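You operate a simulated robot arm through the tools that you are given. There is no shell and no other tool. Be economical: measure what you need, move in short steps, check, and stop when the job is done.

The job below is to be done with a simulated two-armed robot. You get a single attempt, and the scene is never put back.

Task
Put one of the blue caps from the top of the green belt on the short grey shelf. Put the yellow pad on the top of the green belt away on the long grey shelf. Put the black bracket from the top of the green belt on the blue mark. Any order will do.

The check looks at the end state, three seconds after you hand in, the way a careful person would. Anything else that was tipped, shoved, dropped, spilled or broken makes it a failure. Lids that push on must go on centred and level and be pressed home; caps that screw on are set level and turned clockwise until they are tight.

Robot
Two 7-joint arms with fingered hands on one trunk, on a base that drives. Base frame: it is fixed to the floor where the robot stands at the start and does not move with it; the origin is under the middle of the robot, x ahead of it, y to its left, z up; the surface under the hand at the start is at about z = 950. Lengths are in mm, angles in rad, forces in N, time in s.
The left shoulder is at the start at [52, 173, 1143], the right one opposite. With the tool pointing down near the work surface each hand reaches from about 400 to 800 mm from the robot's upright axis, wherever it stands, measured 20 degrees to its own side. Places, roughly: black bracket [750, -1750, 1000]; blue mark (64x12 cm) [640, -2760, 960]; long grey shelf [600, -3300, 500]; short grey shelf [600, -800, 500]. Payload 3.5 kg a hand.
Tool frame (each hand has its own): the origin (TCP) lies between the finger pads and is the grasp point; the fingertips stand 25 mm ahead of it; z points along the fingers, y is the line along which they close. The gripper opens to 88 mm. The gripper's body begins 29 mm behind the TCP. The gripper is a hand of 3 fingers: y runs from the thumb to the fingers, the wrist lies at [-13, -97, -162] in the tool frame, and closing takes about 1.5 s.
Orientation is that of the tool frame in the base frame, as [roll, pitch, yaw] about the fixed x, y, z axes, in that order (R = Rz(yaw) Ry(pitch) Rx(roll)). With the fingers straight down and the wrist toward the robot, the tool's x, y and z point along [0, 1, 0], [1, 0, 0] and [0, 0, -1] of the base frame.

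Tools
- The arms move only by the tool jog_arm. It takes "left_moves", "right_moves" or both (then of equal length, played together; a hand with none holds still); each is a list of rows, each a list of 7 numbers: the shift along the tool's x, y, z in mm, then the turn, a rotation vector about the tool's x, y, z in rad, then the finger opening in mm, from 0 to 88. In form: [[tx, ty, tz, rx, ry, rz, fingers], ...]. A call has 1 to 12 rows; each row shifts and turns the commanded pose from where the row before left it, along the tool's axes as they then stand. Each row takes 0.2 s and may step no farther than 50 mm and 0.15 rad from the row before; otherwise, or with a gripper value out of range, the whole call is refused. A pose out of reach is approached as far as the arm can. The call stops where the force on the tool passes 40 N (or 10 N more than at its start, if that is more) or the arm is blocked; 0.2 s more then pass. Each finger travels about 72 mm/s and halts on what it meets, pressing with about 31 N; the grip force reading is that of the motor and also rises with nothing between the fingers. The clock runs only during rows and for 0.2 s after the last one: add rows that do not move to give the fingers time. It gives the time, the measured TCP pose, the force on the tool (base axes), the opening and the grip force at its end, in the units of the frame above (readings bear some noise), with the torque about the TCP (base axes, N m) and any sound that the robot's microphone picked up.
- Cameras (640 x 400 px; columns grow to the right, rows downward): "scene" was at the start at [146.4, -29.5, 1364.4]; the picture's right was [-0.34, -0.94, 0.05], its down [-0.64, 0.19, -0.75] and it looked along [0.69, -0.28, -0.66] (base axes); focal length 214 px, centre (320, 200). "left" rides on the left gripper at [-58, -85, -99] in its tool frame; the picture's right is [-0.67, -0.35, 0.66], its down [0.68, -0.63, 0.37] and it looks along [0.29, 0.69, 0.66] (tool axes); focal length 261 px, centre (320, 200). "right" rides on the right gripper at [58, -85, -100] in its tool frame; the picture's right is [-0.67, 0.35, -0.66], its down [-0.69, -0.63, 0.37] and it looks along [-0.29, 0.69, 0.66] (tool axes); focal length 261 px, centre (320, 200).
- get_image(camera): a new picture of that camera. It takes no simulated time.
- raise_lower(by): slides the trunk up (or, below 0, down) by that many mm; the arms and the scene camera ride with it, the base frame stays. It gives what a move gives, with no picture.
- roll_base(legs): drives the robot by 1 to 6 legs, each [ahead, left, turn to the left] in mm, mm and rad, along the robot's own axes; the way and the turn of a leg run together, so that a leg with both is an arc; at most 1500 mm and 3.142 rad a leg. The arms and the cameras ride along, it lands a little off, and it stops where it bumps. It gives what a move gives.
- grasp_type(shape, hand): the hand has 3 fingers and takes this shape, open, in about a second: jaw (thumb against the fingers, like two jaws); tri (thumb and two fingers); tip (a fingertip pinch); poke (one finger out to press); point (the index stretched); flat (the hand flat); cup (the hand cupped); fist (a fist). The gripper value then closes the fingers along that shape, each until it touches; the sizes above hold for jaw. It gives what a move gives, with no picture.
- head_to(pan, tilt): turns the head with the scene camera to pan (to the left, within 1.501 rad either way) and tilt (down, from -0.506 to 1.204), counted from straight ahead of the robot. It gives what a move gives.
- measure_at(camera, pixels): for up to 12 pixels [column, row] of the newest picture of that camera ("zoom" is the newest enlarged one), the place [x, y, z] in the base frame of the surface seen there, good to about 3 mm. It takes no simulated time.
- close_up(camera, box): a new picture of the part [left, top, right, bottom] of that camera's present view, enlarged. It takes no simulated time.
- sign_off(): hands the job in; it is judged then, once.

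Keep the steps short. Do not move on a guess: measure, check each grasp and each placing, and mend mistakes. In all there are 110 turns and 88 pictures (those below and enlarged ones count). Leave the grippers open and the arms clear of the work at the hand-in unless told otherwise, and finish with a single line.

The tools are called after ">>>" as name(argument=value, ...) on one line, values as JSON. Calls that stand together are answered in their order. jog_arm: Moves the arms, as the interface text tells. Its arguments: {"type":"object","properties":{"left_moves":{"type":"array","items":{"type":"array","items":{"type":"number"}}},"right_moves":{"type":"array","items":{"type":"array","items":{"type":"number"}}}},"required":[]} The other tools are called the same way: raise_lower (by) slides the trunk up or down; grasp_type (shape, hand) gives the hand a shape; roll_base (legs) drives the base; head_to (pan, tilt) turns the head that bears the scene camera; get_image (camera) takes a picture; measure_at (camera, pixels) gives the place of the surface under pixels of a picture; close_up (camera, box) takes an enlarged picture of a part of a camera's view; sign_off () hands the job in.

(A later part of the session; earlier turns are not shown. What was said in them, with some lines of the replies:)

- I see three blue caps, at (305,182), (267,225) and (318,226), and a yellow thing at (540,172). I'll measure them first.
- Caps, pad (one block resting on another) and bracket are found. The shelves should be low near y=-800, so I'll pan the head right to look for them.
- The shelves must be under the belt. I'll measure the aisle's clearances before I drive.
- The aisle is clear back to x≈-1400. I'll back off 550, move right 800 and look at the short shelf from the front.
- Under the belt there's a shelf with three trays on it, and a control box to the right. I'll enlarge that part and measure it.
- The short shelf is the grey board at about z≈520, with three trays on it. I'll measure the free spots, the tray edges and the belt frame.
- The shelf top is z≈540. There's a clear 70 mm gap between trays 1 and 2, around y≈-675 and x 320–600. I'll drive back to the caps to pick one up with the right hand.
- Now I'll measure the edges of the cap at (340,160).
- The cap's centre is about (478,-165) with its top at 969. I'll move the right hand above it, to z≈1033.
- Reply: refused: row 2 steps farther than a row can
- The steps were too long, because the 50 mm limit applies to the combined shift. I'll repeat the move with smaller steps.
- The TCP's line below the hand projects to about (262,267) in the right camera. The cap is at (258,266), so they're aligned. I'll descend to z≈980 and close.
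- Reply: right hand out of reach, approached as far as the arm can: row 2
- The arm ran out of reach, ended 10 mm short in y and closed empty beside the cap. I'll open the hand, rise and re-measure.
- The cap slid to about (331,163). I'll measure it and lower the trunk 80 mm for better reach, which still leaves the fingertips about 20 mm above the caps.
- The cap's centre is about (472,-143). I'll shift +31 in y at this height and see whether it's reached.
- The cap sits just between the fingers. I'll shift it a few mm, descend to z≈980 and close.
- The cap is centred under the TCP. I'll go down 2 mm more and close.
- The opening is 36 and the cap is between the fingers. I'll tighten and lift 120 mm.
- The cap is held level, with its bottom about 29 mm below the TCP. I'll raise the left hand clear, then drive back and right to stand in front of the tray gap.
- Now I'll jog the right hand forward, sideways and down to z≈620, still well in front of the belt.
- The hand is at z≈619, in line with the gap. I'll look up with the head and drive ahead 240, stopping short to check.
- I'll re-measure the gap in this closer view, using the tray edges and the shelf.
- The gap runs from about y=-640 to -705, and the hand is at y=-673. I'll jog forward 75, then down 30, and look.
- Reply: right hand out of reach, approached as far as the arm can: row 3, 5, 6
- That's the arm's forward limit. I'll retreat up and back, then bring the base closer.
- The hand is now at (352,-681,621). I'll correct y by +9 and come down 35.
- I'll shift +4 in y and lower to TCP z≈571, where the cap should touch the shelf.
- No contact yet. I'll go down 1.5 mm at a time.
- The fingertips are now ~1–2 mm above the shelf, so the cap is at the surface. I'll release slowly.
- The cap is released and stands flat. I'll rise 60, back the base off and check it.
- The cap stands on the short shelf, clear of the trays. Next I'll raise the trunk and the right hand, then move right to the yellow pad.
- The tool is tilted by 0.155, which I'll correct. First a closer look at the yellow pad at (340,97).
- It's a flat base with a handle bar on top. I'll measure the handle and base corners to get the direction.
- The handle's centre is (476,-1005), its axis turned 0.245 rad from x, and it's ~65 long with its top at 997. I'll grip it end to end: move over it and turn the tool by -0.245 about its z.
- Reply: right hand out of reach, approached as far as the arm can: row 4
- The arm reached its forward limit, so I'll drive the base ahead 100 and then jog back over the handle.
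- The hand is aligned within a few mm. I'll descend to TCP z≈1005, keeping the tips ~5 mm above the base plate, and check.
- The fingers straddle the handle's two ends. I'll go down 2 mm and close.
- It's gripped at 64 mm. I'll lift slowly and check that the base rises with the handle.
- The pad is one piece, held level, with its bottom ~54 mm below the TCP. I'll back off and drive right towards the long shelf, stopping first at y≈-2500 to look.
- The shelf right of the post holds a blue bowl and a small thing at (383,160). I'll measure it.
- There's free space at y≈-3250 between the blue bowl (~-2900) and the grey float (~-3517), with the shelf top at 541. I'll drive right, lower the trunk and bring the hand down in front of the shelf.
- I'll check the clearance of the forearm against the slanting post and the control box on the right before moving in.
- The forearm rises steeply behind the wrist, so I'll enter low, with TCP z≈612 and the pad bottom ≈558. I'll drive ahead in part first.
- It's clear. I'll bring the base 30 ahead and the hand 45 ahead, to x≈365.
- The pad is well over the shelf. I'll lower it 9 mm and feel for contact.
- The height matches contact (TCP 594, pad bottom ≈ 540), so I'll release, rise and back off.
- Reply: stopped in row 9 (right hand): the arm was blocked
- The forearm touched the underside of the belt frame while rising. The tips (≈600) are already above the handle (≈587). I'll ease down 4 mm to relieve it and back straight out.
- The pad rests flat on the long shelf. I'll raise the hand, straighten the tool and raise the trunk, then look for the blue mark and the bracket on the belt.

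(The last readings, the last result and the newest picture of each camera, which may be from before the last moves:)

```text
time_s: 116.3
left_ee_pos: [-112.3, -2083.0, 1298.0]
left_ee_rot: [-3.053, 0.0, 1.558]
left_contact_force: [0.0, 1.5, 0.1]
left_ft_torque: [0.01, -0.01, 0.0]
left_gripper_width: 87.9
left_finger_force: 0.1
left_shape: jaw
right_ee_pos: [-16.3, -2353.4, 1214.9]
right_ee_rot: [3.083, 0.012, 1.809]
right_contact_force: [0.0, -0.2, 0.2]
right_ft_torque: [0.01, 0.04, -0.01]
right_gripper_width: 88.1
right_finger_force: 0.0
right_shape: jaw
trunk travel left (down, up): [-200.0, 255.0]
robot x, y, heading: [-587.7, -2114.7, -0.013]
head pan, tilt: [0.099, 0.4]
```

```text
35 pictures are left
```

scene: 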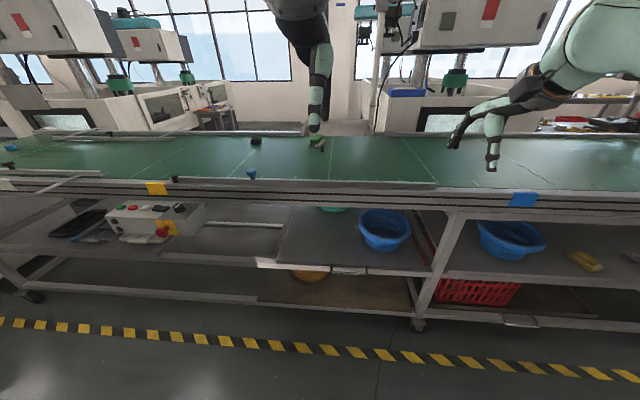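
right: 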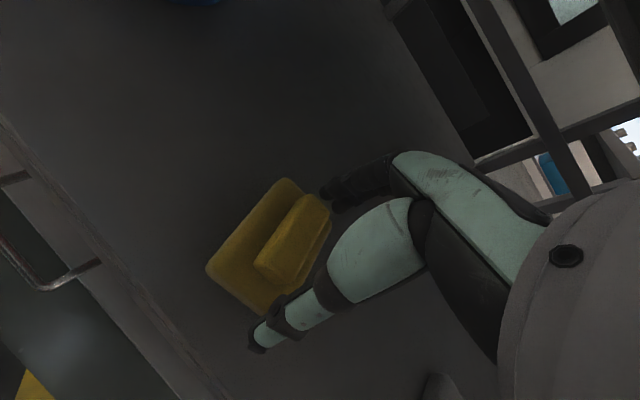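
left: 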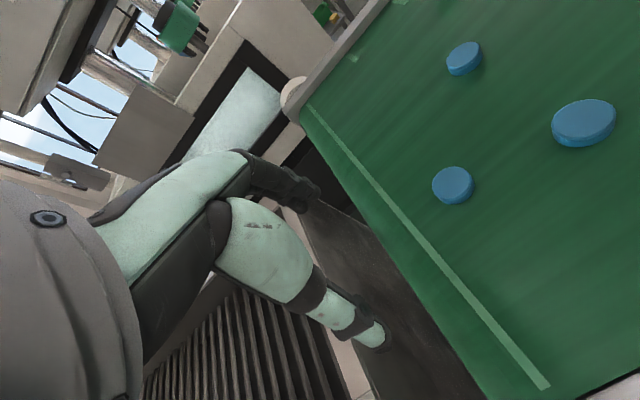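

Bracket at about (256,140). I'll enlarge the belt to find the blue mark and the bracket.

>>> close_up(camera="scene", box=[400, 110, 640, 260])

>>> measure_at(camera="scene", pixels=[[524, 199], [255, 141], [490, 170], [530, 175], [510, 165], [560, 165], [251, 172], [318, 143], [175, 178], [500, 150], [420, 160], [500, 178]])

```text
2.67 times, centred on (520, 185) of scene
```

zoom: 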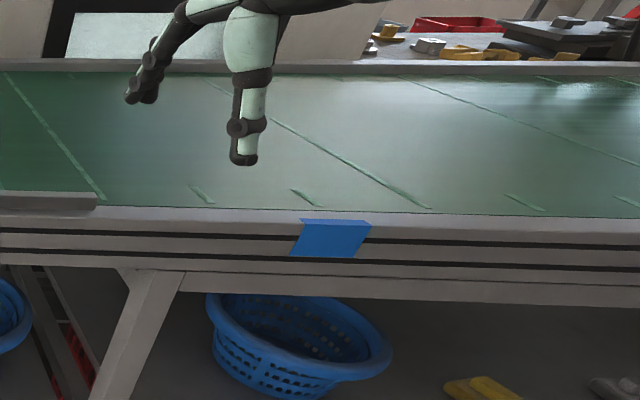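

```text
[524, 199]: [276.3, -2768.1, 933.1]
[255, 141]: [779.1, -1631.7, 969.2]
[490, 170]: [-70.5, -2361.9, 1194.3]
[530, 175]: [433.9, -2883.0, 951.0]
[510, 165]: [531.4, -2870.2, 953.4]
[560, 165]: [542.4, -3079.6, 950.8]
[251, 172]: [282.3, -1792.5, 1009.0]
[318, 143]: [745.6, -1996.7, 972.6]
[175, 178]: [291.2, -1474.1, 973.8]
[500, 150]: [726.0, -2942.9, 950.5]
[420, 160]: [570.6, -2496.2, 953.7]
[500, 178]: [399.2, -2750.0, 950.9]
```

The blue mark is the 12 cm tape at y≈-2768, marking a strip across the belt. The bracket is at about (780,-1632). I'll drive there and look closely.

>>> roll_base(legs=[[0, 720, 0.012], [590, 0, 0]])

>>> jog_arm(right_moves=[[0, -25, 0, 0.058, 0, 0, 88], [0, -25, 0, 0, 0, 0.12, 88], [0, 0, 0, 0, 0, 0.12, 88], [0, 0, 0, 0, 0, 0, 88]])

>>> head_to(pan=-0.3, tilt=0.6)

>>> get_image(camera="scene")

```text
time_s: 123.2
left_ee_pos: [483.5, -1352.4, 1300.3]
left_ee_rot: [-3.051, 0.0, 1.577]
left_contact_force: [-0.1, -0.7, 0.0]
left_ft_torque: [0.0, 0.01, 0.04]
left_gripper_width: 87.7
left_finger_force: 0.1
left_shape: jaw
right_ee_pos: [586.5, -1620.8, 1216.4]
right_ee_rot: [3.085, 0.011, 1.827]
right_contact_force: [-1.0, -0.6, 0.1]
right_ft_torque: [0.01, 0.0, 0.01]
right_gripper_width: 87.8
right_finger_force: 0.0
right_shape: jaw
trunk travel left (down, up): [-200.0, 255.0]
robot x, y, heading: [10.3, -1391.0, -0.0]
head pan, tilt: [0.099, 0.4]
```

```text
time_s: 124.2
left_ee_pos: [484.4, -1353.9, 1298.5]
left_ee_rot: [-3.049, 0.0, 1.576]
left_contact_force: [-0.1, -0.6, 0.2]
left_ft_torque: [0.0, 0.0, -0.01]
left_gripper_width: 88.0
left_finger_force: 0.0
left_shape: jaw
right_ee_pos: [539.4, -1633.2, 1214.3]
right_ee_rot: [3.139, 0.01, 1.585]
right_contact_force: [-0.7, -0.8, -0.5]
right_ft_torque: [-0.01, -0.01, -0.03]
right_gripper_width: 87.8
right_finger_force: 0.1
right_shape: jaw
trunk travel left (down, up): [-200.0, 255.0]
robot x, y, heading: [10.2, -1396.5, 0.004]
head pan, tilt: [0.099, 0.4]
```

```text
time_s: 125.1
left_ee_pos: [484.0, -1352.5, 1299.7]
left_ee_rot: [-3.051, 0.001, 1.578]
left_contact_force: [0.5, -0.7, -0.8]
left_ft_torque: [-0.01, 0.01, -0.01]
left_gripper_width: 88.1
left_finger_force: 0.0
left_shape: jaw
right_ee_pos: [538.5, -1633.6, 1214.9]
right_ee_rot: [3.14, 0.009, 1.587]
right_contact_force: [-0.6, 0.5, 0.4]
right_ft_torque: [0.0, -0.02, 0.01]
right_gripper_width: 87.8
right_finger_force: 0.1
right_shape: jaw
trunk travel left (down, up): [-200.0, 255.0]
robot x, y, heading: [10.6, -1398.3, 0.001]
head pan, tilt: [-0.3, 0.6]
```

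```text
33 pictures are left
```

scene: 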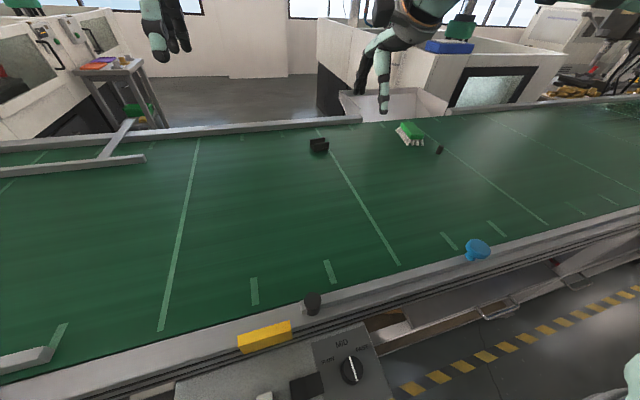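

Now an enlarged view of the bracket at (318,146), with measurements.

>>> close_up(camera="scene", box=[295, 130, 343, 160])

>>> measure_at(camera="zoom", pixels=[[200, 130], [200, 200], [230, 270], [300, 250], [400, 240], [420, 190], [400, 120], [330, 130], [300, 200], [320, 290], [180, 270], [440, 230]])

```text
13.33 times, centred on (319, 145) of scene
```

zoom: 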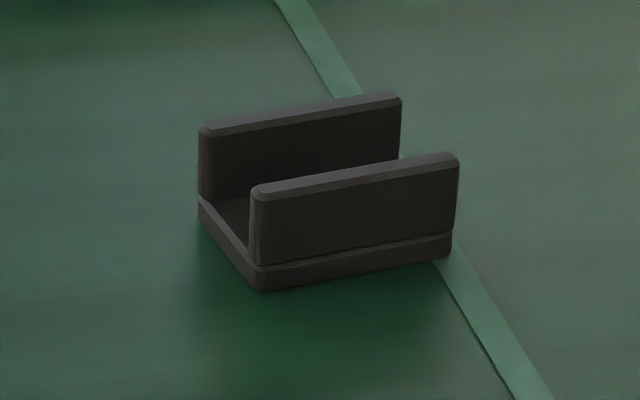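

```text
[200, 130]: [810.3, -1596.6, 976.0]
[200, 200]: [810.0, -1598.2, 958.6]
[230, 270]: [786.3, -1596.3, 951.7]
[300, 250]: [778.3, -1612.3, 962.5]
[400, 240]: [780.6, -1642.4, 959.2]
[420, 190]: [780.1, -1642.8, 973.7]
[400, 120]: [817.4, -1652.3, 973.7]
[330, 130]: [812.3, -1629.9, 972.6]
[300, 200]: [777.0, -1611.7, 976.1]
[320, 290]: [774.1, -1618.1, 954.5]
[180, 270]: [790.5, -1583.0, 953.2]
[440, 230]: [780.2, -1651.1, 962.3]
```

The bracket is a U-channel ~42 mm across in x (778–820), 58 along y, with its top ≈979. It's centred near (799,-1625), which is a far reach, so I'll test how far the hand gets at a safe height.

>>> jog_arm(right_moves=[[0, 0, 45, 0, 0, 0, 88], [0, 0, 45, 0, 0, 0, 88], [0, 0, 45, 0, 0, 0, 88], [0, 20, 30, 0, 0, 0, 88], [0, 40, 0, 0, 0, 0, 88], [0, 40, 0, 0, 0, 0, 88], [0, 40, 0, 0, 0, 0, 88], [0, 40, 0, 0, 0, 0, 88], [0, 40, 0, 0, 0, 0, 88], [0, 40, 0, 0, 0, 0, 88], [0, 0, 0, 0, 0, 0, 88]])

>>> head_to(pan=0.0, tilt=1.2)

>>> get_image(camera="scene")

```text
time_s: 127.5
left_ee_pos: [484.1, -1352.4, 1298.1]
left_ee_rot: [-3.05, 0.0, 1.576]
left_contact_force: [0.1, 0.4, 0.5]
left_ft_torque: [0.03, 0.0, 0.0]
left_gripper_width: 87.8
left_finger_force: 0.1
left_shape: jaw
right_ee_pos: [640.4, -1697.7, 1059.9]
right_ee_rot: [3.139, 0.012, 1.586]
right_contact_force: [-0.7, -0.5, -0.6]
right_ft_torque: [0.0, 0.03, -0.01]
right_gripper_width: 87.9
right_finger_force: 0.0
right_shape: jaw
right hand out of reach, approached as far as the arm can: row 6, 7, 8, 9, 10
trunk travel left (down, up): [-200.0, 255.0]
robot x, y, heading: [10.0, -1396.6, 0.007]
head pan, tilt: [-0.3, 0.6]
```

```text
time_s: 128.5
left_ee_pos: [484.5, -1353.8, 1298.2]
left_ee_rot: [-3.049, 0.001, 1.576]
left_contact_force: [0.1, -0.6, 0.0]
left_ft_torque: [0.0, -0.03, 0.01]
left_gripper_width: 87.5
left_finger_force: 0.2
left_shape: jaw
right_ee_pos: [639.9, -1698.1, 1059.5]
right_ee_rot: [3.139, 0.012, 1.586]
right_contact_force: [0.0, 0.7, -0.4]
right_ft_torque: [0.0, -0.01, 0.0]
right_gripper_width: 88.1
right_finger_force: 0.0
right_shape: jaw
trunk travel left (down, up): [-200.0, 255.0]
robot x, y, heading: [9.1, -1399.5, 0.003]
head pan, tilt: [0.0, 1.201]
```

```text
31 pictures are left
```

scene: 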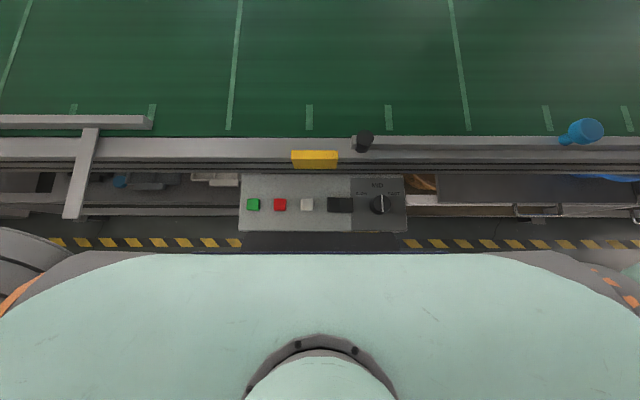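

With the tool straight down the reach ends at about 700 mm. There's also a control box right ahead of the robot here, so I'll measure the clearances.

>>> measure_at(camera="scene", pixels=[[320, 256], [320, 240], [320, 228], [242, 230], [405, 230], [500, 256], [580, 135], [80, 215], [320, 150], [470, 210], [530, 215], [330, 300]])

```text
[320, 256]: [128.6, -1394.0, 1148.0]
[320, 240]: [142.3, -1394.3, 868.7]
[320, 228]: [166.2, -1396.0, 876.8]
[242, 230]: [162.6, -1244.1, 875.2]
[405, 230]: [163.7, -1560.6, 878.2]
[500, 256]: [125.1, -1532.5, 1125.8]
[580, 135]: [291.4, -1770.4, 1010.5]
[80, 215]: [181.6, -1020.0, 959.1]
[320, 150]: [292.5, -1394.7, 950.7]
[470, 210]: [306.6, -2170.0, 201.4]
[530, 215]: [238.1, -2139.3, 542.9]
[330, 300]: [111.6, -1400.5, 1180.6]
```

I'll use the left hand from y≈-1880, away from the control box. First I'll raise the right hand, back off and measure the robot's own front so I know how close it may go.

>>> jog_arm(right_moves=[[0, -20, -45, 0, 0, 0, 88], [0, -20, -45, 0, 0, 0, 88], [0, -20, -45, 0, 0, 0, 88], [0, -20, -20, 0, 0, 0, 88]])

>>> roll_base(legs=[[-400, 0, 0], [0, -485, 0]])

>>> head_to(pan=0.2, tilt=0.85)

>>> get_image(camera="scene")

```text
time_s: 129.5
left_ee_pos: [483.2, -1353.6, 1298.8]
left_ee_rot: [-3.051, 0.001, 1.576]
left_contact_force: [0.2, 0.3, -0.9]
left_ft_torque: [-0.02, -0.05, -0.04]
left_gripper_width: 87.8
left_finger_force: 0.0
left_shape: jaw
right_ee_pos: [560.6, -1699.2, 1217.6]
right_ee_rot: [3.136, 0.012, 1.587]
right_contact_force: [1.3, 0.4, 0.8]
right_ft_torque: [0.01, 0.01, 0.02]
right_gripper_width: 87.8
right_finger_force: 0.1
right_shape: jaw
trunk travel left (down, up): [-200.0, 255.0]
robot x, y, heading: [10.5, -1394.8, 0.002]
head pan, tilt: [0.0, 1.201]
```

```text
time_s: 134.5
left_ee_pos: [86.6, -1839.5, 1297.4]
left_ee_rot: [-3.052, 0.001, 1.572]
left_contact_force: [0.2, -0.5, 0.7]
left_ft_torque: [0.0, 0.04, -0.01]
left_gripper_width: 87.8
left_finger_force: 0.0
left_shape: jaw
right_ee_pos: [162.8, -2185.3, 1216.6]
right_ee_rot: [3.137, 0.013, 1.585]
right_contact_force: [0.2, -0.5, 0.4]
right_ft_torque: [0.01, 0.02, -0.04]
right_gripper_width: 87.9
right_finger_force: 0.1
right_shape: jaw
trunk travel left (down, up): [-200.0, 255.0]
robot x, y, heading: [-386.9, -1885.9, -0.001]
head pan, tilt: [0.0, 1.201]
```

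```text
time_s: 135.3
left_ee_pos: [85.1, -1840.2, 1299.2]
left_ee_rot: [-3.051, 0.001, 1.573]
left_contact_force: [-0.2, 0.0, -0.2]
left_ft_torque: [0.02, 0.0, -0.01]
left_gripper_width: 87.7
left_finger_force: 0.0
left_shape: jaw
right_ee_pos: [160.8, -2188.0, 1215.8]
right_ee_rot: [3.138, 0.01, 1.585]
right_contact_force: [-0.1, 0.5, 0.5]
right_ft_torque: [-0.02, 0.0, 0.03]
right_gripper_width: 87.6
right_finger_force: 0.1
right_shape: jaw
trunk travel left (down, up): [-200.0, 255.0]
robot x, y, heading: [-389.5, -1880.1, 0.005]
head pan, tilt: [0.201, 0.85]
```

```text
30 pictures are left
```

scene: 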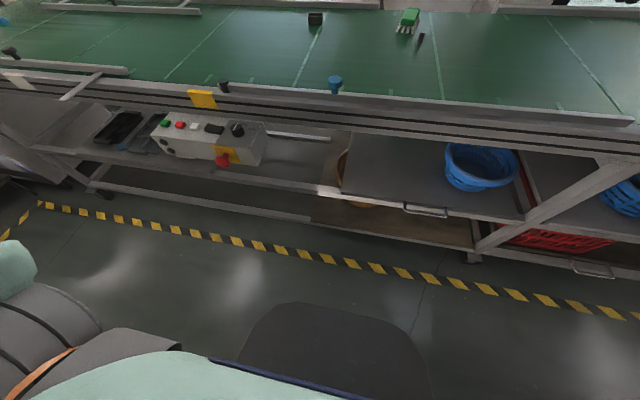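

>>> measure_at(camera="scene", pixels=[[320, 305], [320, 312], [270, 320], [400, 325], [320, 340], [430, 212], [445, 208], [480, 210], [245, 160], [335, 90], [335, 140], [330, 205]])

```text
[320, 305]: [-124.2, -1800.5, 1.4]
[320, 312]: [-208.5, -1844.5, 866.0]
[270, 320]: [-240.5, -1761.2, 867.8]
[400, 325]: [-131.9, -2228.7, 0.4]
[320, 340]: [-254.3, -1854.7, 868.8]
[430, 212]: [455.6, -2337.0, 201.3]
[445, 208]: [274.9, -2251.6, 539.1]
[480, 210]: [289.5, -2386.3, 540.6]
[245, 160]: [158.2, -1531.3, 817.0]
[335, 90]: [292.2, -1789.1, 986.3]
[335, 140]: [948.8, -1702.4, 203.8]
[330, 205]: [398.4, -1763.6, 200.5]
```

Facing the belt, my reach falls short. I'll stand turned right by 0.8 rad so the left shoulder is nearer the belt. First I'll turn at x≈-100, away from the control box, and then step in.

>>> roll_base(legs=[[0, 170, 0], [290, 0, 0], [0, 0, -0.8]])

>>> roll_base(legs=[[70, 72, 0]])

>>> jog_arm(left_moves=[[0, 0, 0, -0.09, 0, 0, 88], [0, 0, 0, 0, 0, -0.134, 88], [0, 0, 0, 0, 0, -0.134, 88], [0, 0, 0, 0, 0, -0.134, 88], [0, 0, 0, 0, 0, -0.134, 88], [0, 0, 0, 0, 0, -0.134, 88], [0, 0, 0, 0, 0, -0.13, 88], [0, 0, 0, 0, 0, 0, 88]])

>>> head_to(pan=0.9, tilt=0.65)

>>> get_image(camera="scene")

```text
time_s: 140.4
left_ee_pos: [266.0, -2022.6, 1298.2]
left_ee_rot: [-3.051, 0.0, 0.774]
left_contact_force: [-0.5, -0.3, -0.9]
left_ft_torque: [0.02, 0.02, 0.02]
left_gripper_width: 87.7
left_finger_force: 0.1
left_shape: jaw
right_ee_pos: [71.3, -2317.8, 1216.0]
right_ee_rot: [3.138, 0.014, 0.787]
right_contact_force: [0.2, -0.7, -0.5]
right_ft_torque: [-0.02, 0.0, 0.01]
right_gripper_width: 87.8
right_finger_force: 0.1
right_shape: jaw
trunk travel left (down, up): [-200.0, 255.0]
robot x, y, heading: [-98.6, -1710.8, -0.797]
head pan, tilt: [0.201, 0.85]
```

```text
time_s: 141.7
left_ee_pos: [342.2, -2022.2, 1296.9]
left_ee_rot: [-3.044, 0.005, 0.779]
left_contact_force: [0.4, -0.1, -0.9]
left_ft_torque: [-0.01, 0.04, -0.03]
left_gripper_width: 87.3
left_finger_force: 0.0
left_shape: jaw
right_ee_pos: [147.4, -2319.5, 1213.9]
right_ee_rot: [-3.14, 0.017, 0.79]
right_contact_force: [0.1, -0.6, -0.4]
right_ft_torque: [0.03, 0.03, 0.04]
right_gripper_width: 87.8
right_finger_force: 0.0
right_shape: jaw
trunk travel left (down, up): [-200.0, 255.0]
robot x, y, heading: [-27.7, -1711.4, -0.796]
head pan, tilt: [0.201, 0.85]
stopped in leg 1: the robot was blocked; the commanded pose is now the measured one
```

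```text
time_s: 143.5
left_ee_pos: [336.3, -2022.7, 1299.4]
left_ee_rot: [-3.139, 0.0, 1.58]
left_contact_force: [-0.4, -0.2, 0.2]
left_ft_torque: [-0.01, -0.01, 0.01]
left_gripper_width: 87.8
left_finger_force: 0.2
left_shape: jaw
right_ee_pos: [143.6, -2317.8, 1216.0]
right_ee_rot: [3.141, 0.014, 0.788]
right_contact_force: [0.8, 0.4, 0.0]
right_ft_torque: [0.0, -0.03, 0.0]
right_gripper_width: 87.9
right_finger_force: 0.0
right_shape: jaw
trunk travel left (down, up): [-200.0, 255.0]
robot x, y, heading: [-25.2, -1712.6, -0.793]
head pan, tilt: [0.201, 0.85]
```

```text
time_s: 144.5
left_ee_pos: [336.9, -2022.1, 1299.7]
left_ee_rot: [-3.14, -0.002, 1.58]
left_contact_force: [-0.4, -0.1, -0.2]
left_ft_torque: [-0.02, 0.02, 0.02]
left_gripper_width: 87.8
left_finger_force: 0.1
left_shape: jaw
right_ee_pos: [141.4, -2318.9, 1215.7]
right_ee_rot: [3.14, 0.012, 0.79]
right_contact_force: [-0.5, -0.7, -0.2]
right_ft_torque: [-0.01, -0.02, 0.0]
right_gripper_width: 88.1
right_finger_force: 0.0
right_shape: jaw
trunk travel left (down, up): [-200.0, 255.0]
robot x, y, heading: [-25.0, -1713.6, -0.791]
head pan, tilt: [0.901, 0.649]
```

```text
29 pictures are left
```

scene: 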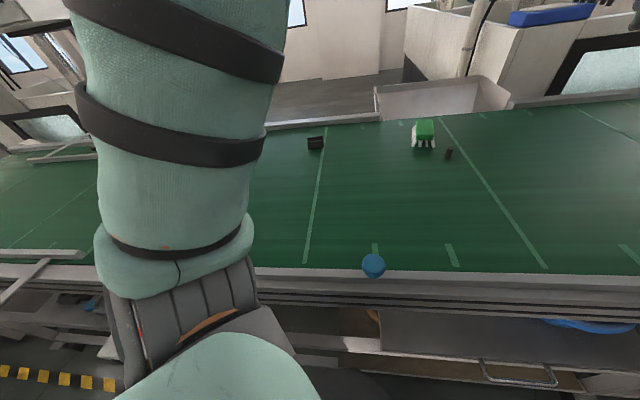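

The robot was blocked at x≈-27, which is close enough because the left shoulder is now at x≈134, y≈-1629. I'll swing the left hand over the belt towards the bracket, staying at z≈1150.

>>> jog_arm(left_moves=[[39.7, 25, 14, 0, 0, 0, 88], [39.7, 25, 14, 0, 0, 0, 88], [39.7, 25, 14, 0, 0, 0, 88], [39.7, 25, 14, 0, 0, 0, 88], [39.7, 25, 14, 0, 0, 0, 88], [39.7, 25, 14, 0, 0, 0, 88], [39.7, 25, 14, 0, 0, 0, 88], [39.7, 25, 14, 0, 0, 0, 88], [39.7, 25, 14, 0, 0, 0, 88], [39.7, 25, 14, 0, 0, 0, 88], [0, 0, 0, 0, 0, 0, 88], [0, 0, 0, 0, 0, 0, 88]])

>>> get_image(camera="scene")

```text
time_s: 147.1
left_ee_pos: [584.2, -1622.4, 1158.1]
left_ee_rot: [-3.14, 0.0, 1.579]
left_contact_force: [-0.2, -0.4, -0.5]
left_ft_torque: [0.01, -0.04, -0.01]
left_gripper_width: 87.5
left_finger_force: 0.1
left_shape: jaw
right_ee_pos: [142.1, -2318.3, 1216.0]
right_ee_rot: [3.14, 0.015, 0.79]
right_contact_force: [0.0, 0.5, -0.1]
right_ft_torque: [-0.01, -0.02, 0.01]
right_gripper_width: 87.7
right_finger_force: 0.1
right_shape: jaw
trunk travel left (down, up): [-200.0, 255.0]
robot x, y, heading: [-25.3, -1714.7, -0.79]
head pan, tilt: [0.901, 0.649]
```

```text
28 pictures are left
```

scene: 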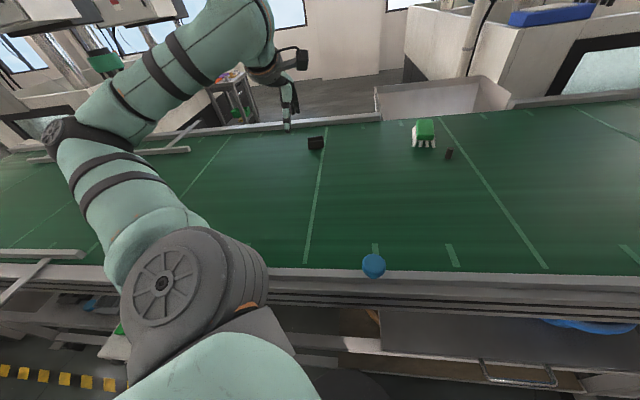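

That was reached easily, and the elbow is still well bent. I'll descend to z≈1060 and go forward, straight down for now, to see how far it gets.

>>> jog_arm(left_moves=[[0, 20, 40, 0, 0, 0, 88], [0, 20, 40, 0, 0, 0, 88], [0, 30, 18, 0, 0, 0, 88], [0, 30, 0, 0, 0, 0, 88], [0, 30, 0, 0, 0, 0, 88], [0, 30, 0, 0, 0, 0, 88], [0, 30, 0, 0, 0, 0, 88], [0, 0, 0, 0, 0, 0, 88]])

>>> get_image(camera="left")

```text
time_s: 148.9
left_ee_pos: [772.7, -1622.1, 1061.6]
left_ee_rot: [-3.14, -0.001, 1.58]
left_contact_force: [0.7, -0.6, 0.3]
left_ft_torque: [0.02, 0.0, 0.0]
left_gripper_width: 87.6
left_finger_force: 0.0
left_shape: jaw
right_ee_pos: [141.9, -2318.5, 1217.7]
right_ee_rot: [3.138, 0.013, 0.789]
right_contact_force: [0.2, 0.0, 0.2]
right_ft_torque: [0.0, 0.0, 0.02]
right_gripper_width: 87.8
right_finger_force: 0.0
right_shape: jaw
trunk travel left (down, up): [-200.0, 255.0]
robot x, y, heading: [-24.9, -1712.4, -0.795]
head pan, tilt: [0.901, 0.649]
```

```text
27 pictures are left
```

left: 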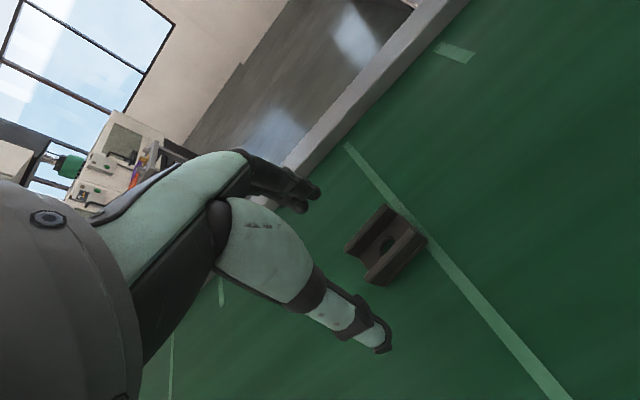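

It got to x=773 with the tool straight down. I'll measure the bracket from the left camera.

>>> close_up(camera="left", box=[320, 180, 448, 300])

>>> measure_at(camera="left", pixels=[[348, 247], [385, 207], [365, 222], [380, 282], [425, 242], [405, 265], [385, 245], [395, 258], [368, 272], [410, 222]])

```text
3.33 times, centred on (384, 240) of left
```

zoom: 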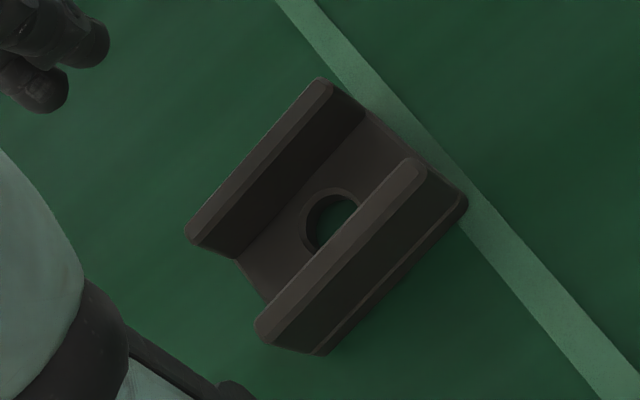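

```text
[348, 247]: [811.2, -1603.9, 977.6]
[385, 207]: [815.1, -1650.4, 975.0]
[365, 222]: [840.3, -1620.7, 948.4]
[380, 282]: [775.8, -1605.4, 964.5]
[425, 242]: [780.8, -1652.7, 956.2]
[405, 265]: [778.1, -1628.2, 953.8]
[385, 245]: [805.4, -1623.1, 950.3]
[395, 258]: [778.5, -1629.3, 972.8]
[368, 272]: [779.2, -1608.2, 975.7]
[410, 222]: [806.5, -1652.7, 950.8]
```

Bracket: centre (797,-1627), yawed ~0.085 rad. I'll align over it and descend to z≈1010.

>>> jog_arm(left_moves=[[-5, 24.5, 0, 0, 0, -0.075, 88], [0, 0, 20, 0, 0, 0, 88], [0, 0, 20, 0, 0, 0, 88], [0, 0, 10, 0, 0, 0, 88], [0, 0, 0, 0, 0, 0, 88], [0, 0, 0, 0, 0, 0, 88]])

>>> get_image(camera="left")

```text
time_s: 150.3
left_ee_pos: [797.8, -1626.8, 1009.5]
left_ee_rot: [-3.139, -0.001, 1.653]
left_contact_force: [-0.8, 0.9, 0.6]
left_ft_torque: [0.03, 0.03, 0.01]
left_gripper_width: 87.9
left_finger_force: 0.1
left_shape: jaw
right_ee_pos: [142.6, -2319.5, 1216.5]
right_ee_rot: [3.141, 0.013, 0.789]
right_contact_force: [0.0, -0.1, 0.5]
right_ft_torque: [-0.03, -0.01, -0.02]
right_gripper_width: 87.7
right_finger_force: 0.1
right_shape: jaw
trunk travel left (down, up): [-200.0, 255.0]
robot x, y, heading: [-24.1, -1711.8, -0.794]
head pan, tilt: [0.901, 0.649]
```

```text
25 pictures are left
```

left: 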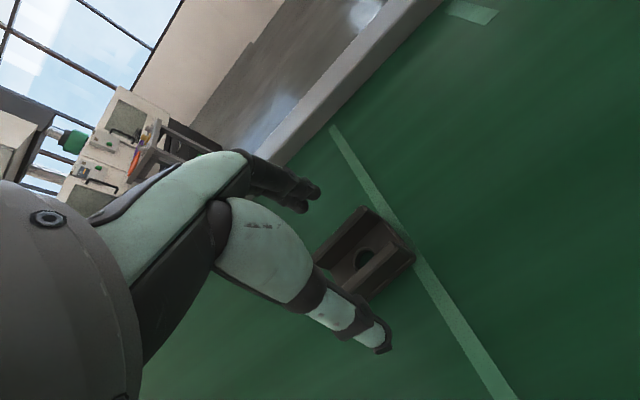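

The bracket's hole at (365,258) sits under the TCP line (365,262). I'll descend 29 mm and close.

>>> jog_arm(left_moves=[[0, 0, 15, 0, 0, 0, 88], [0, 0, 14, 0, 0, 0, 88], [0, 0, 0, 0, 0, 0, 88], [0, 0, 0, 0, 0, 0, 70], [0, 0, 0, 0, 0, 0, 55], [0, 0, 0, 0, 0, 0, 40], [0, 0, 0, 0, 0, 0, 30], [0, 0, 0, 0, 0, 0, 30], [0, 0, 0, 0, 0, 0, 30]])

>>> get_image(camera="left")

```text
time_s: 152.3
left_ee_pos: [797.5, -1625.7, 979.9]
left_ee_rot: [-3.14, -0.002, 1.655]
left_contact_force: [-0.4, 0.8, 0.4]
left_ft_torque: [0.0, 0.02, 0.0]
left_gripper_width: 35.0
left_finger_force: 31.2
left_shape: jaw
right_ee_pos: [141.3, -2317.6, 1215.9]
right_ee_rot: [3.139, 0.012, 0.789]
right_contact_force: [0.0, 0.1, -0.1]
right_ft_torque: [-0.02, 0.05, -0.04]
right_gripper_width: 87.5
right_finger_force: 0.0
right_shape: jaw
trunk travel left (down, up): [-200.0, 255.0]
robot x, y, heading: [-25.0, -1714.7, -0.797]
head pan, tilt: [0.901, 0.649]
```

```text
24 pictures are left
```

left: 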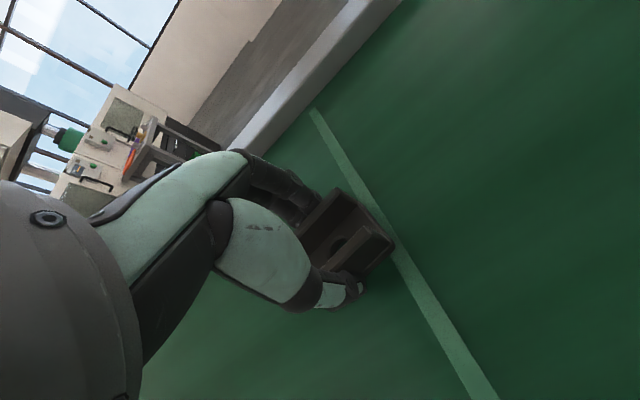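

Gripped at 35 mm with full grip force. I'll lift and check.

>>> jog_arm(left_moves=[[0, 0, -5, 0, 0, 0, 25], [0, 0, -15, 0, 0, 0, 25], [0, 0, -40, 0, 0, 0, 25], [0, 0, -40, 0, 0, 0, 25], [0, -30, -20, 0, 0, 0, 25], [0, -40, 0, 0, 0, 0, 25], [0, -40, 0, 0, 0, 0, 25], [0, -40, 0, 0, 0, 0, 25], [0, 0, 0, 0, 0, 0, 25]])

>>> get_image(camera="left")

```text
time_s: 154.3
left_ee_pos: [649.1, -1640.0, 1099.4]
left_ee_rot: [-3.137, -0.003, 1.655]
left_contact_force: [0.3, -0.1, -2.7]
left_ft_torque: [0.0, 0.01, 0.02]
left_gripper_width: 34.5
left_finger_force: 31.5
left_shape: jaw
right_ee_pos: [143.1, -2317.8, 1215.6]
right_ee_rot: [3.139, 0.015, 0.79]
right_contact_force: [0.2, 0.0, 0.1]
right_ft_torque: [-0.02, 0.0, 0.0]
right_gripper_width: 87.6
right_finger_force: 0.1
right_shape: jaw
trunk travel left (down, up): [-200.0, 255.0]
robot x, y, heading: [-30.9, -1716.4, -0.796]
head pan, tilt: [0.901, 0.649]
```

```text
23 pictures are left
```

left: 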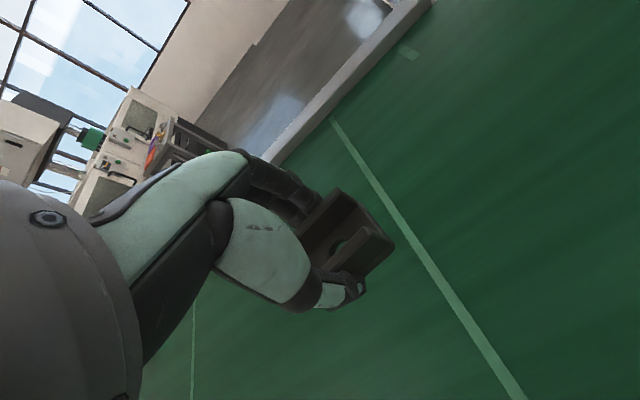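

The bracket is held securely. I'll back 200 mm from the belt and drive to the blue mark, keeping the heading.

>>> roll_base(legs=[[-140, -143, 0], [803, -788, 0]])

>>> head_to(pan=0.8, tilt=0.75)

>>> get_image(camera="scene")

```text
time_s: 161.3
left_ee_pos: [448.5, -2774.3, 1101.6]
left_ee_rot: [-3.139, 0.002, 1.645]
left_contact_force: [-0.6, -0.1, -2.2]
left_ft_torque: [0.02, 0.01, 0.01]
left_gripper_width: 34.7
left_finger_force: 31.2
left_shape: jaw
right_ee_pos: [-65.7, -3448.8, 1216.0]
right_ee_rot: [3.14, 0.013, 0.781]
right_contact_force: [0.4, 0.3, 0.2]
right_ft_torque: [-0.02, 0.01, -0.01]
right_gripper_width: 87.9
right_finger_force: 0.2
right_shape: jaw
trunk travel left (down, up): [-200.0, 255.0]
robot x, y, heading: [-231.2, -2842.1, -0.801]
head pan, tilt: [0.901, 0.649]
```

```text
time_s: 162.0
left_ee_pos: [447.2, -2774.1, 1101.0]
left_ee_rot: [-3.139, -0.003, 1.645]
left_contact_force: [0.1, -0.9, -3.0]
left_ft_torque: [-0.01, 0.01, 0.0]
left_gripper_width: 34.5
left_finger_force: 30.7
left_shape: jaw
right_ee_pos: [-64.3, -3448.8, 1216.1]
right_ee_rot: [3.139, 0.012, 0.782]
right_contact_force: [0.5, 0.5, -0.1]
right_ft_torque: [0.0, -0.01, 0.0]
right_gripper_width: 87.8
right_finger_force: 0.1
right_shape: jaw
trunk travel left (down, up): [-200.0, 255.0]
robot x, y, heading: [-229.0, -2843.5, -0.803]
head pan, tilt: [0.799, 0.75]
```

```text
22 pictures are left
```

scene: 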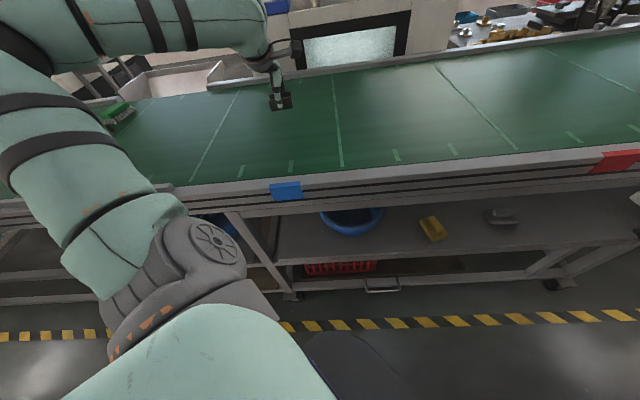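

I'll measure the blue tape's extent so I can centre the bracket in its strip.

>>> close_up(camera="scene", box=[190, 80, 370, 210])

>>> measure_at(camera="scene", pixels=[[272, 190], [300, 190], [272, 184], [299, 183], [285, 182], [285, 172], [290, 140], [285, 160]])

```text
3.08 times, centred on (280, 145) of scene
```

zoom: 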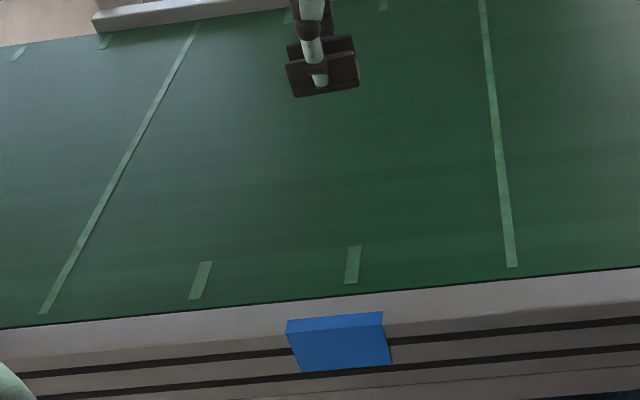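

```text
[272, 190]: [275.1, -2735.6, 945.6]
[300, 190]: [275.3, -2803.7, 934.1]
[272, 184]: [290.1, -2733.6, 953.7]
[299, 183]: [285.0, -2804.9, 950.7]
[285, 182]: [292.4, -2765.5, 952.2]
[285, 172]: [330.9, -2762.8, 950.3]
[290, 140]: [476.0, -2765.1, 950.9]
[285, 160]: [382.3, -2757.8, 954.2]
```

The tape spans y≈-2728 to -2808, centred at -2767. I'll step in 110 and then jog to about (635,-2766).

>>> roll_base(legs=[[76, 79, 0]])

>>> jog_arm(left_moves=[[1, 26, 0, 0, 0, 0, 25], [1, 26, 0, 0, 0, 0, 25], [1, 26, 0, 0, 0, 0, 25], [0, 0, 30, 0, 0, 0, 25], [0, 0, 30, 0, 0, 0, 25], [0, 0, 20, 0, 0, 0, 25], [0, 0, 15, 0, 0, 0, 25], [0, 0, 0, 0, 0, 0, 25], [0, 0, 0, 0, 0, 0, 25]])

>>> get_image(camera="left")

```text
time_s: 163.2
left_ee_pos: [555.6, -2775.5, 1101.3]
left_ee_rot: [-3.14, 0.0, 1.647]
left_contact_force: [-0.1, -0.3, -2.3]
left_ft_torque: [0.0, -0.01, 0.03]
left_gripper_width: 34.8
left_finger_force: 31.1
left_shape: jaw
right_ee_pos: [44.0, -3450.7, 1216.1]
right_ee_rot: [3.139, 0.011, 0.78]
right_contact_force: [-0.5, 0.3, -0.1]
right_ft_torque: [0.01, -0.01, -0.04]
right_gripper_width: 87.8
right_finger_force: 0.1
right_shape: jaw
trunk travel left (down, up): [-200.0, 255.0]
robot x, y, heading: [-117.7, -2840.9, -0.806]
head pan, tilt: [0.799, 0.75]
```

```text
time_s: 165.2
left_ee_pos: [632.8, -2767.2, 1005.1]
left_ee_rot: [-3.139, 0.0, 1.646]
left_contact_force: [0.7, -0.4, -2.3]
left_ft_torque: [0.0, 0.0, -0.02]
left_gripper_width: 34.6
left_finger_force: 30.8
left_shape: jaw
right_ee_pos: [44.6, -3449.2, 1215.1]
right_ee_rot: [3.139, 0.013, 0.779]
right_contact_force: [0.3, 0.2, 0.1]
right_ft_torque: [0.0, 0.03, 0.02]
right_gripper_width: 87.8
right_finger_force: 0.1
right_shape: jaw
trunk travel left (down, up): [-200.0, 255.0]
robot x, y, heading: [-116.5, -2843.1, -0.802]
head pan, tilt: [0.799, 0.75]
```

```text
20 pictures are left
```

left: 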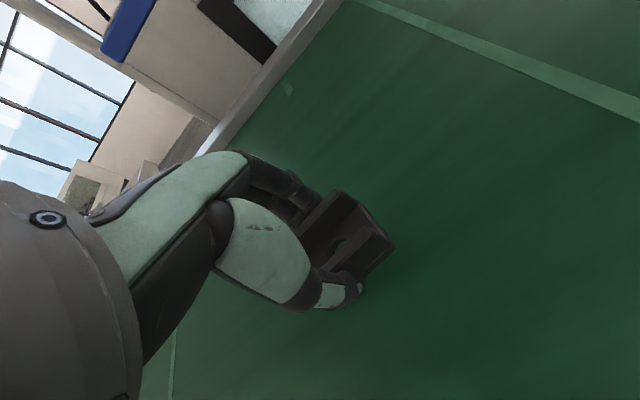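

At (633,-2767,1005), so the bracket's bottom is ~25 mm above the belt. I'll lower 24 mm to z≈981, watching the force.

>>> jog_arm(left_moves=[[0, 0, 10, 0, 0, 0, 25], [0, 0, 8, 0, 0, 0, 25], [0, 0, 4, 0, 0, 0, 25], [0, 0, 2, 0, 0, 0, 25], [0, 0, 0, 0, 0, 0, 25], [0, 0, 0, 0, 0, 0, 25]])

```text
time_s: 166.6
left_ee_pos: [634.5, -2766.4, 981.8]
left_ee_rot: [-3.139, -0.001, 1.645]
left_contact_force: [-0.3, 0.0, -1.8]
left_ft_torque: [-0.01, 0.01, -0.03]
left_gripper_width: 34.7
left_finger_force: 30.9
left_shape: jaw
right_ee_pos: [44.3, -3449.9, 1216.7]
right_ee_rot: [3.139, 0.012, 0.779]
right_contact_force: [-0.4, 0.5, -0.7]
right_ft_torque: [0.03, -0.01, 0.0]
right_gripper_width: 87.8
right_finger_force: 0.1
right_shape: jaw
trunk travel left (down, up): [-200.0, 255.0]
robot x, y, heading: [-121.3, -2843.4, -0.804]
head pan, tilt: [0.799, 0.75]
```

The bracket's weight is still on the hand (-1.8 N). I'll go down about 2 mm more.

>>> jog_arm(left_moves=[[0, 0, 1, 0, 0, 0, 25], [0, 0, 1, 0, 0, 0, 25], [0, 0, 0, 0, 0, 0, 25], [0, 0, 0, 0, 0, 0, 25]])

```text
time_s: 167.6
left_ee_pos: [634.6, -2766.0, 979.2]
left_ee_rot: [-3.141, -0.001, 1.647]
left_contact_force: [0.6, 0.4, -1.9]
left_ft_torque: [-0.01, -0.06, 0.0]
left_gripper_width: 34.7
left_finger_force: 30.9
left_shape: jaw
right_ee_pos: [44.6, -3449.3, 1215.4]
right_ee_rot: [3.14, 0.013, 0.78]
right_contact_force: [0.1, 0.0, 0.4]
right_ft_torque: [-0.01, -0.02, -0.02]
right_gripper_width: 87.8
right_finger_force: 0.2
right_shape: jaw
trunk travel left (down, up): [-200.0, 255.0]
robot x, y, heading: [-117.3, -2840.0, -0.802]
head pan, tilt: [0.799, 0.75]
```

>>> jog_arm(left_moves=[[0, 0, 1, 0, 0, 0, 25], [0, 0, 0.5, 0, 0, 0, 25], [0, 0, 0, 0, 0, 0, 25], [0, 0, 0, 0, 0, 0, 25]])

```text
time_s: 168.6
left_ee_pos: [633.3, -2766.5, 979.4]
left_ee_rot: [3.14, 0.0, 1.645]
left_contact_force: [2.6, 0.3, 6.5]
left_ft_torque: [0.01, -0.12, 0.0]
left_gripper_width: 35.0
left_finger_force: 30.6
left_shape: jaw
right_ee_pos: [43.4, -3450.9, 1216.3]
right_ee_rot: [3.137, 0.014, 0.78]
right_contact_force: [0.2, -0.4, -0.5]
right_ft_torque: [-0.02, -0.02, -0.01]
right_gripper_width: 87.7
right_finger_force: 0.0
right_shape: jaw
trunk travel left (down, up): [-200.0, 255.0]
robot x, y, heading: [-114.9, -2843.2, -0.802]
head pan, tilt: [0.799, 0.75]
```

Contact: +6.5 N. I'll release and rise straight up.

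>>> jog_arm(left_moves=[[0, 0, -0.5, 0, 0, 0, 40], [0, 0, 0, 0, 0, 0, 55], [0, 0, 0, 0, 0, 0, 75], [0, 0, 0, 0, 0, 0, 85], [0, 0, 0, 0, 0, 0, 85], [0, 0, -15, 0, 0, 0, 85], [0, 0, -40, 0, 0, 0, 85], [0, 0, -45, 0, 0, 0, 85], [0, 0, -45, 0, 0, 0, 85], [0, 0, 0, 0, 0, 0, 85]])

>>> get_image(camera="left")

>>> close_up(camera="scene", box=[190, 60, 370, 210])

```text
time_s: 170.8
left_ee_pos: [634.2, -2767.0, 1124.8]
left_ee_rot: [-3.14, -0.002, 1.645]
left_contact_force: [0.0, -0.1, -0.1]
left_ft_torque: [-0.03, 0.01, 0.01]
left_gripper_width: 85.0
left_finger_force: 0.1
left_shape: jaw
right_ee_pos: [44.9, -3449.8, 1215.7]
right_ee_rot: [3.141, 0.014, 0.779]
right_contact_force: [0.0, 0.2, 0.0]
right_ft_torque: [0.01, 0.03, -0.03]
right_gripper_width: 87.8
right_finger_force: 0.1
right_shape: jaw
trunk travel left (down, up): [-200.0, 255.0]
robot x, y, heading: [-118.8, -2842.5, -0.804]
head pan, tilt: [0.799, 0.75]
```

```text
19 pictures are left
```

left: 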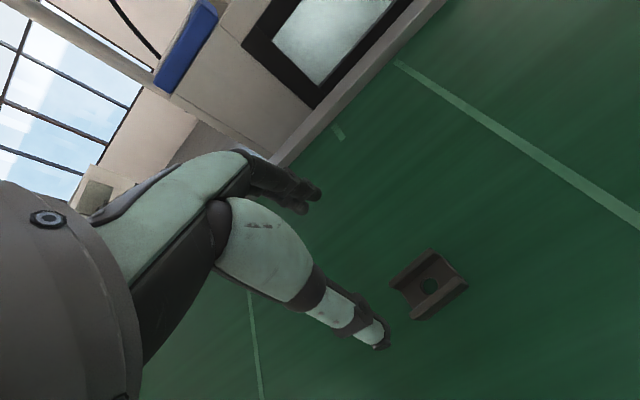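

```text
2.67 times, centred on (280, 135) of scene
```

zoom: 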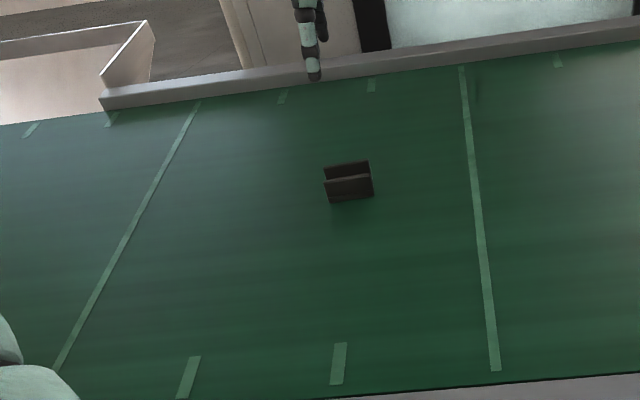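

The bracket stands upright on the mark strip. I'll back the robot off so the arms are clear and take a last look.

>>> roll_base(legs=[[-320, -330, 0]])

>>> head_to(pan=1.1, tilt=0.4)

>>> get_image(camera="scene")

```text
time_s: 173.5
left_ee_pos: [170.4, -2767.9, 1124.1]
left_ee_rot: [-3.14, -0.002, 1.644]
left_contact_force: [0.0, 0.0, 0.1]
left_ft_torque: [0.02, -0.01, 0.0]
left_gripper_width: 84.6
left_finger_force: 0.0
left_shape: jaw
right_ee_pos: [-416.7, -3449.5, 1216.4]
right_ee_rot: [3.14, 0.013, 0.779]
right_contact_force: [-0.6, 0.5, 0.4]
right_ft_torque: [-0.04, 0.0, 0.01]
right_gripper_width: 87.9
right_finger_force: 0.1
right_shape: jaw
trunk travel left (down, up): [-200.0, 255.0]
robot x, y, heading: [-579.6, -2842.5, -0.806]
head pan, tilt: [0.799, 0.75]
```

```text
time_s: 174.4
left_ee_pos: [171.8, -2766.9, 1124.1]
left_ee_rot: [-3.14, 0.001, 1.644]
left_contact_force: [0.4, -0.3, 0.2]
left_ft_torque: [-0.02, -0.01, 0.01]
left_gripper_width: 84.9
left_finger_force: 0.0
left_shape: jaw
right_ee_pos: [-417.2, -3450.2, 1215.0]
right_ee_rot: [3.138, 0.012, 0.782]
right_contact_force: [-0.2, -0.2, -0.1]
right_ft_torque: [-0.01, 0.0, 0.02]
right_gripper_width: 87.7
right_finger_force: 0.1
right_shape: jaw
trunk travel left (down, up): [-200.0, 255.0]
robot x, y, heading: [-583.4, -2839.6, -0.807]
head pan, tilt: [1.1, 0.4]
```

```text
17 pictures are left
```

scene: 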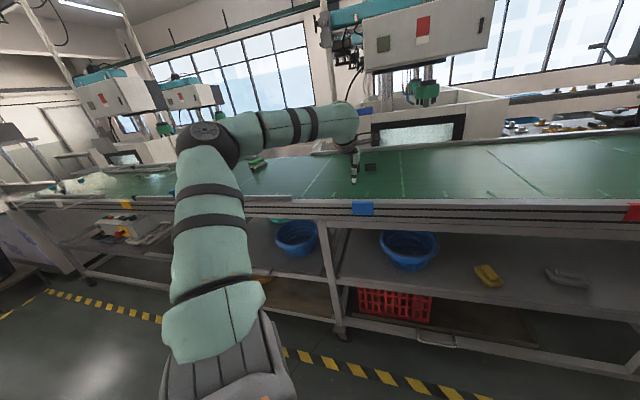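

The bracket is on the mark, the pad is on the long shelf and the cap is on the short shelf. Both hands are open and clear, so I'm handing in.

>>> sign_off()

```text
The job is handed in.
```

I put a blue cap on the short grey shelf, the yellow pad on the long grey shelf and the black bracket on the blue mark; the job is handed in with both grippers open and clear, though my forearm touched the belt frame and the base was blocked once, with nothing seen displaced.
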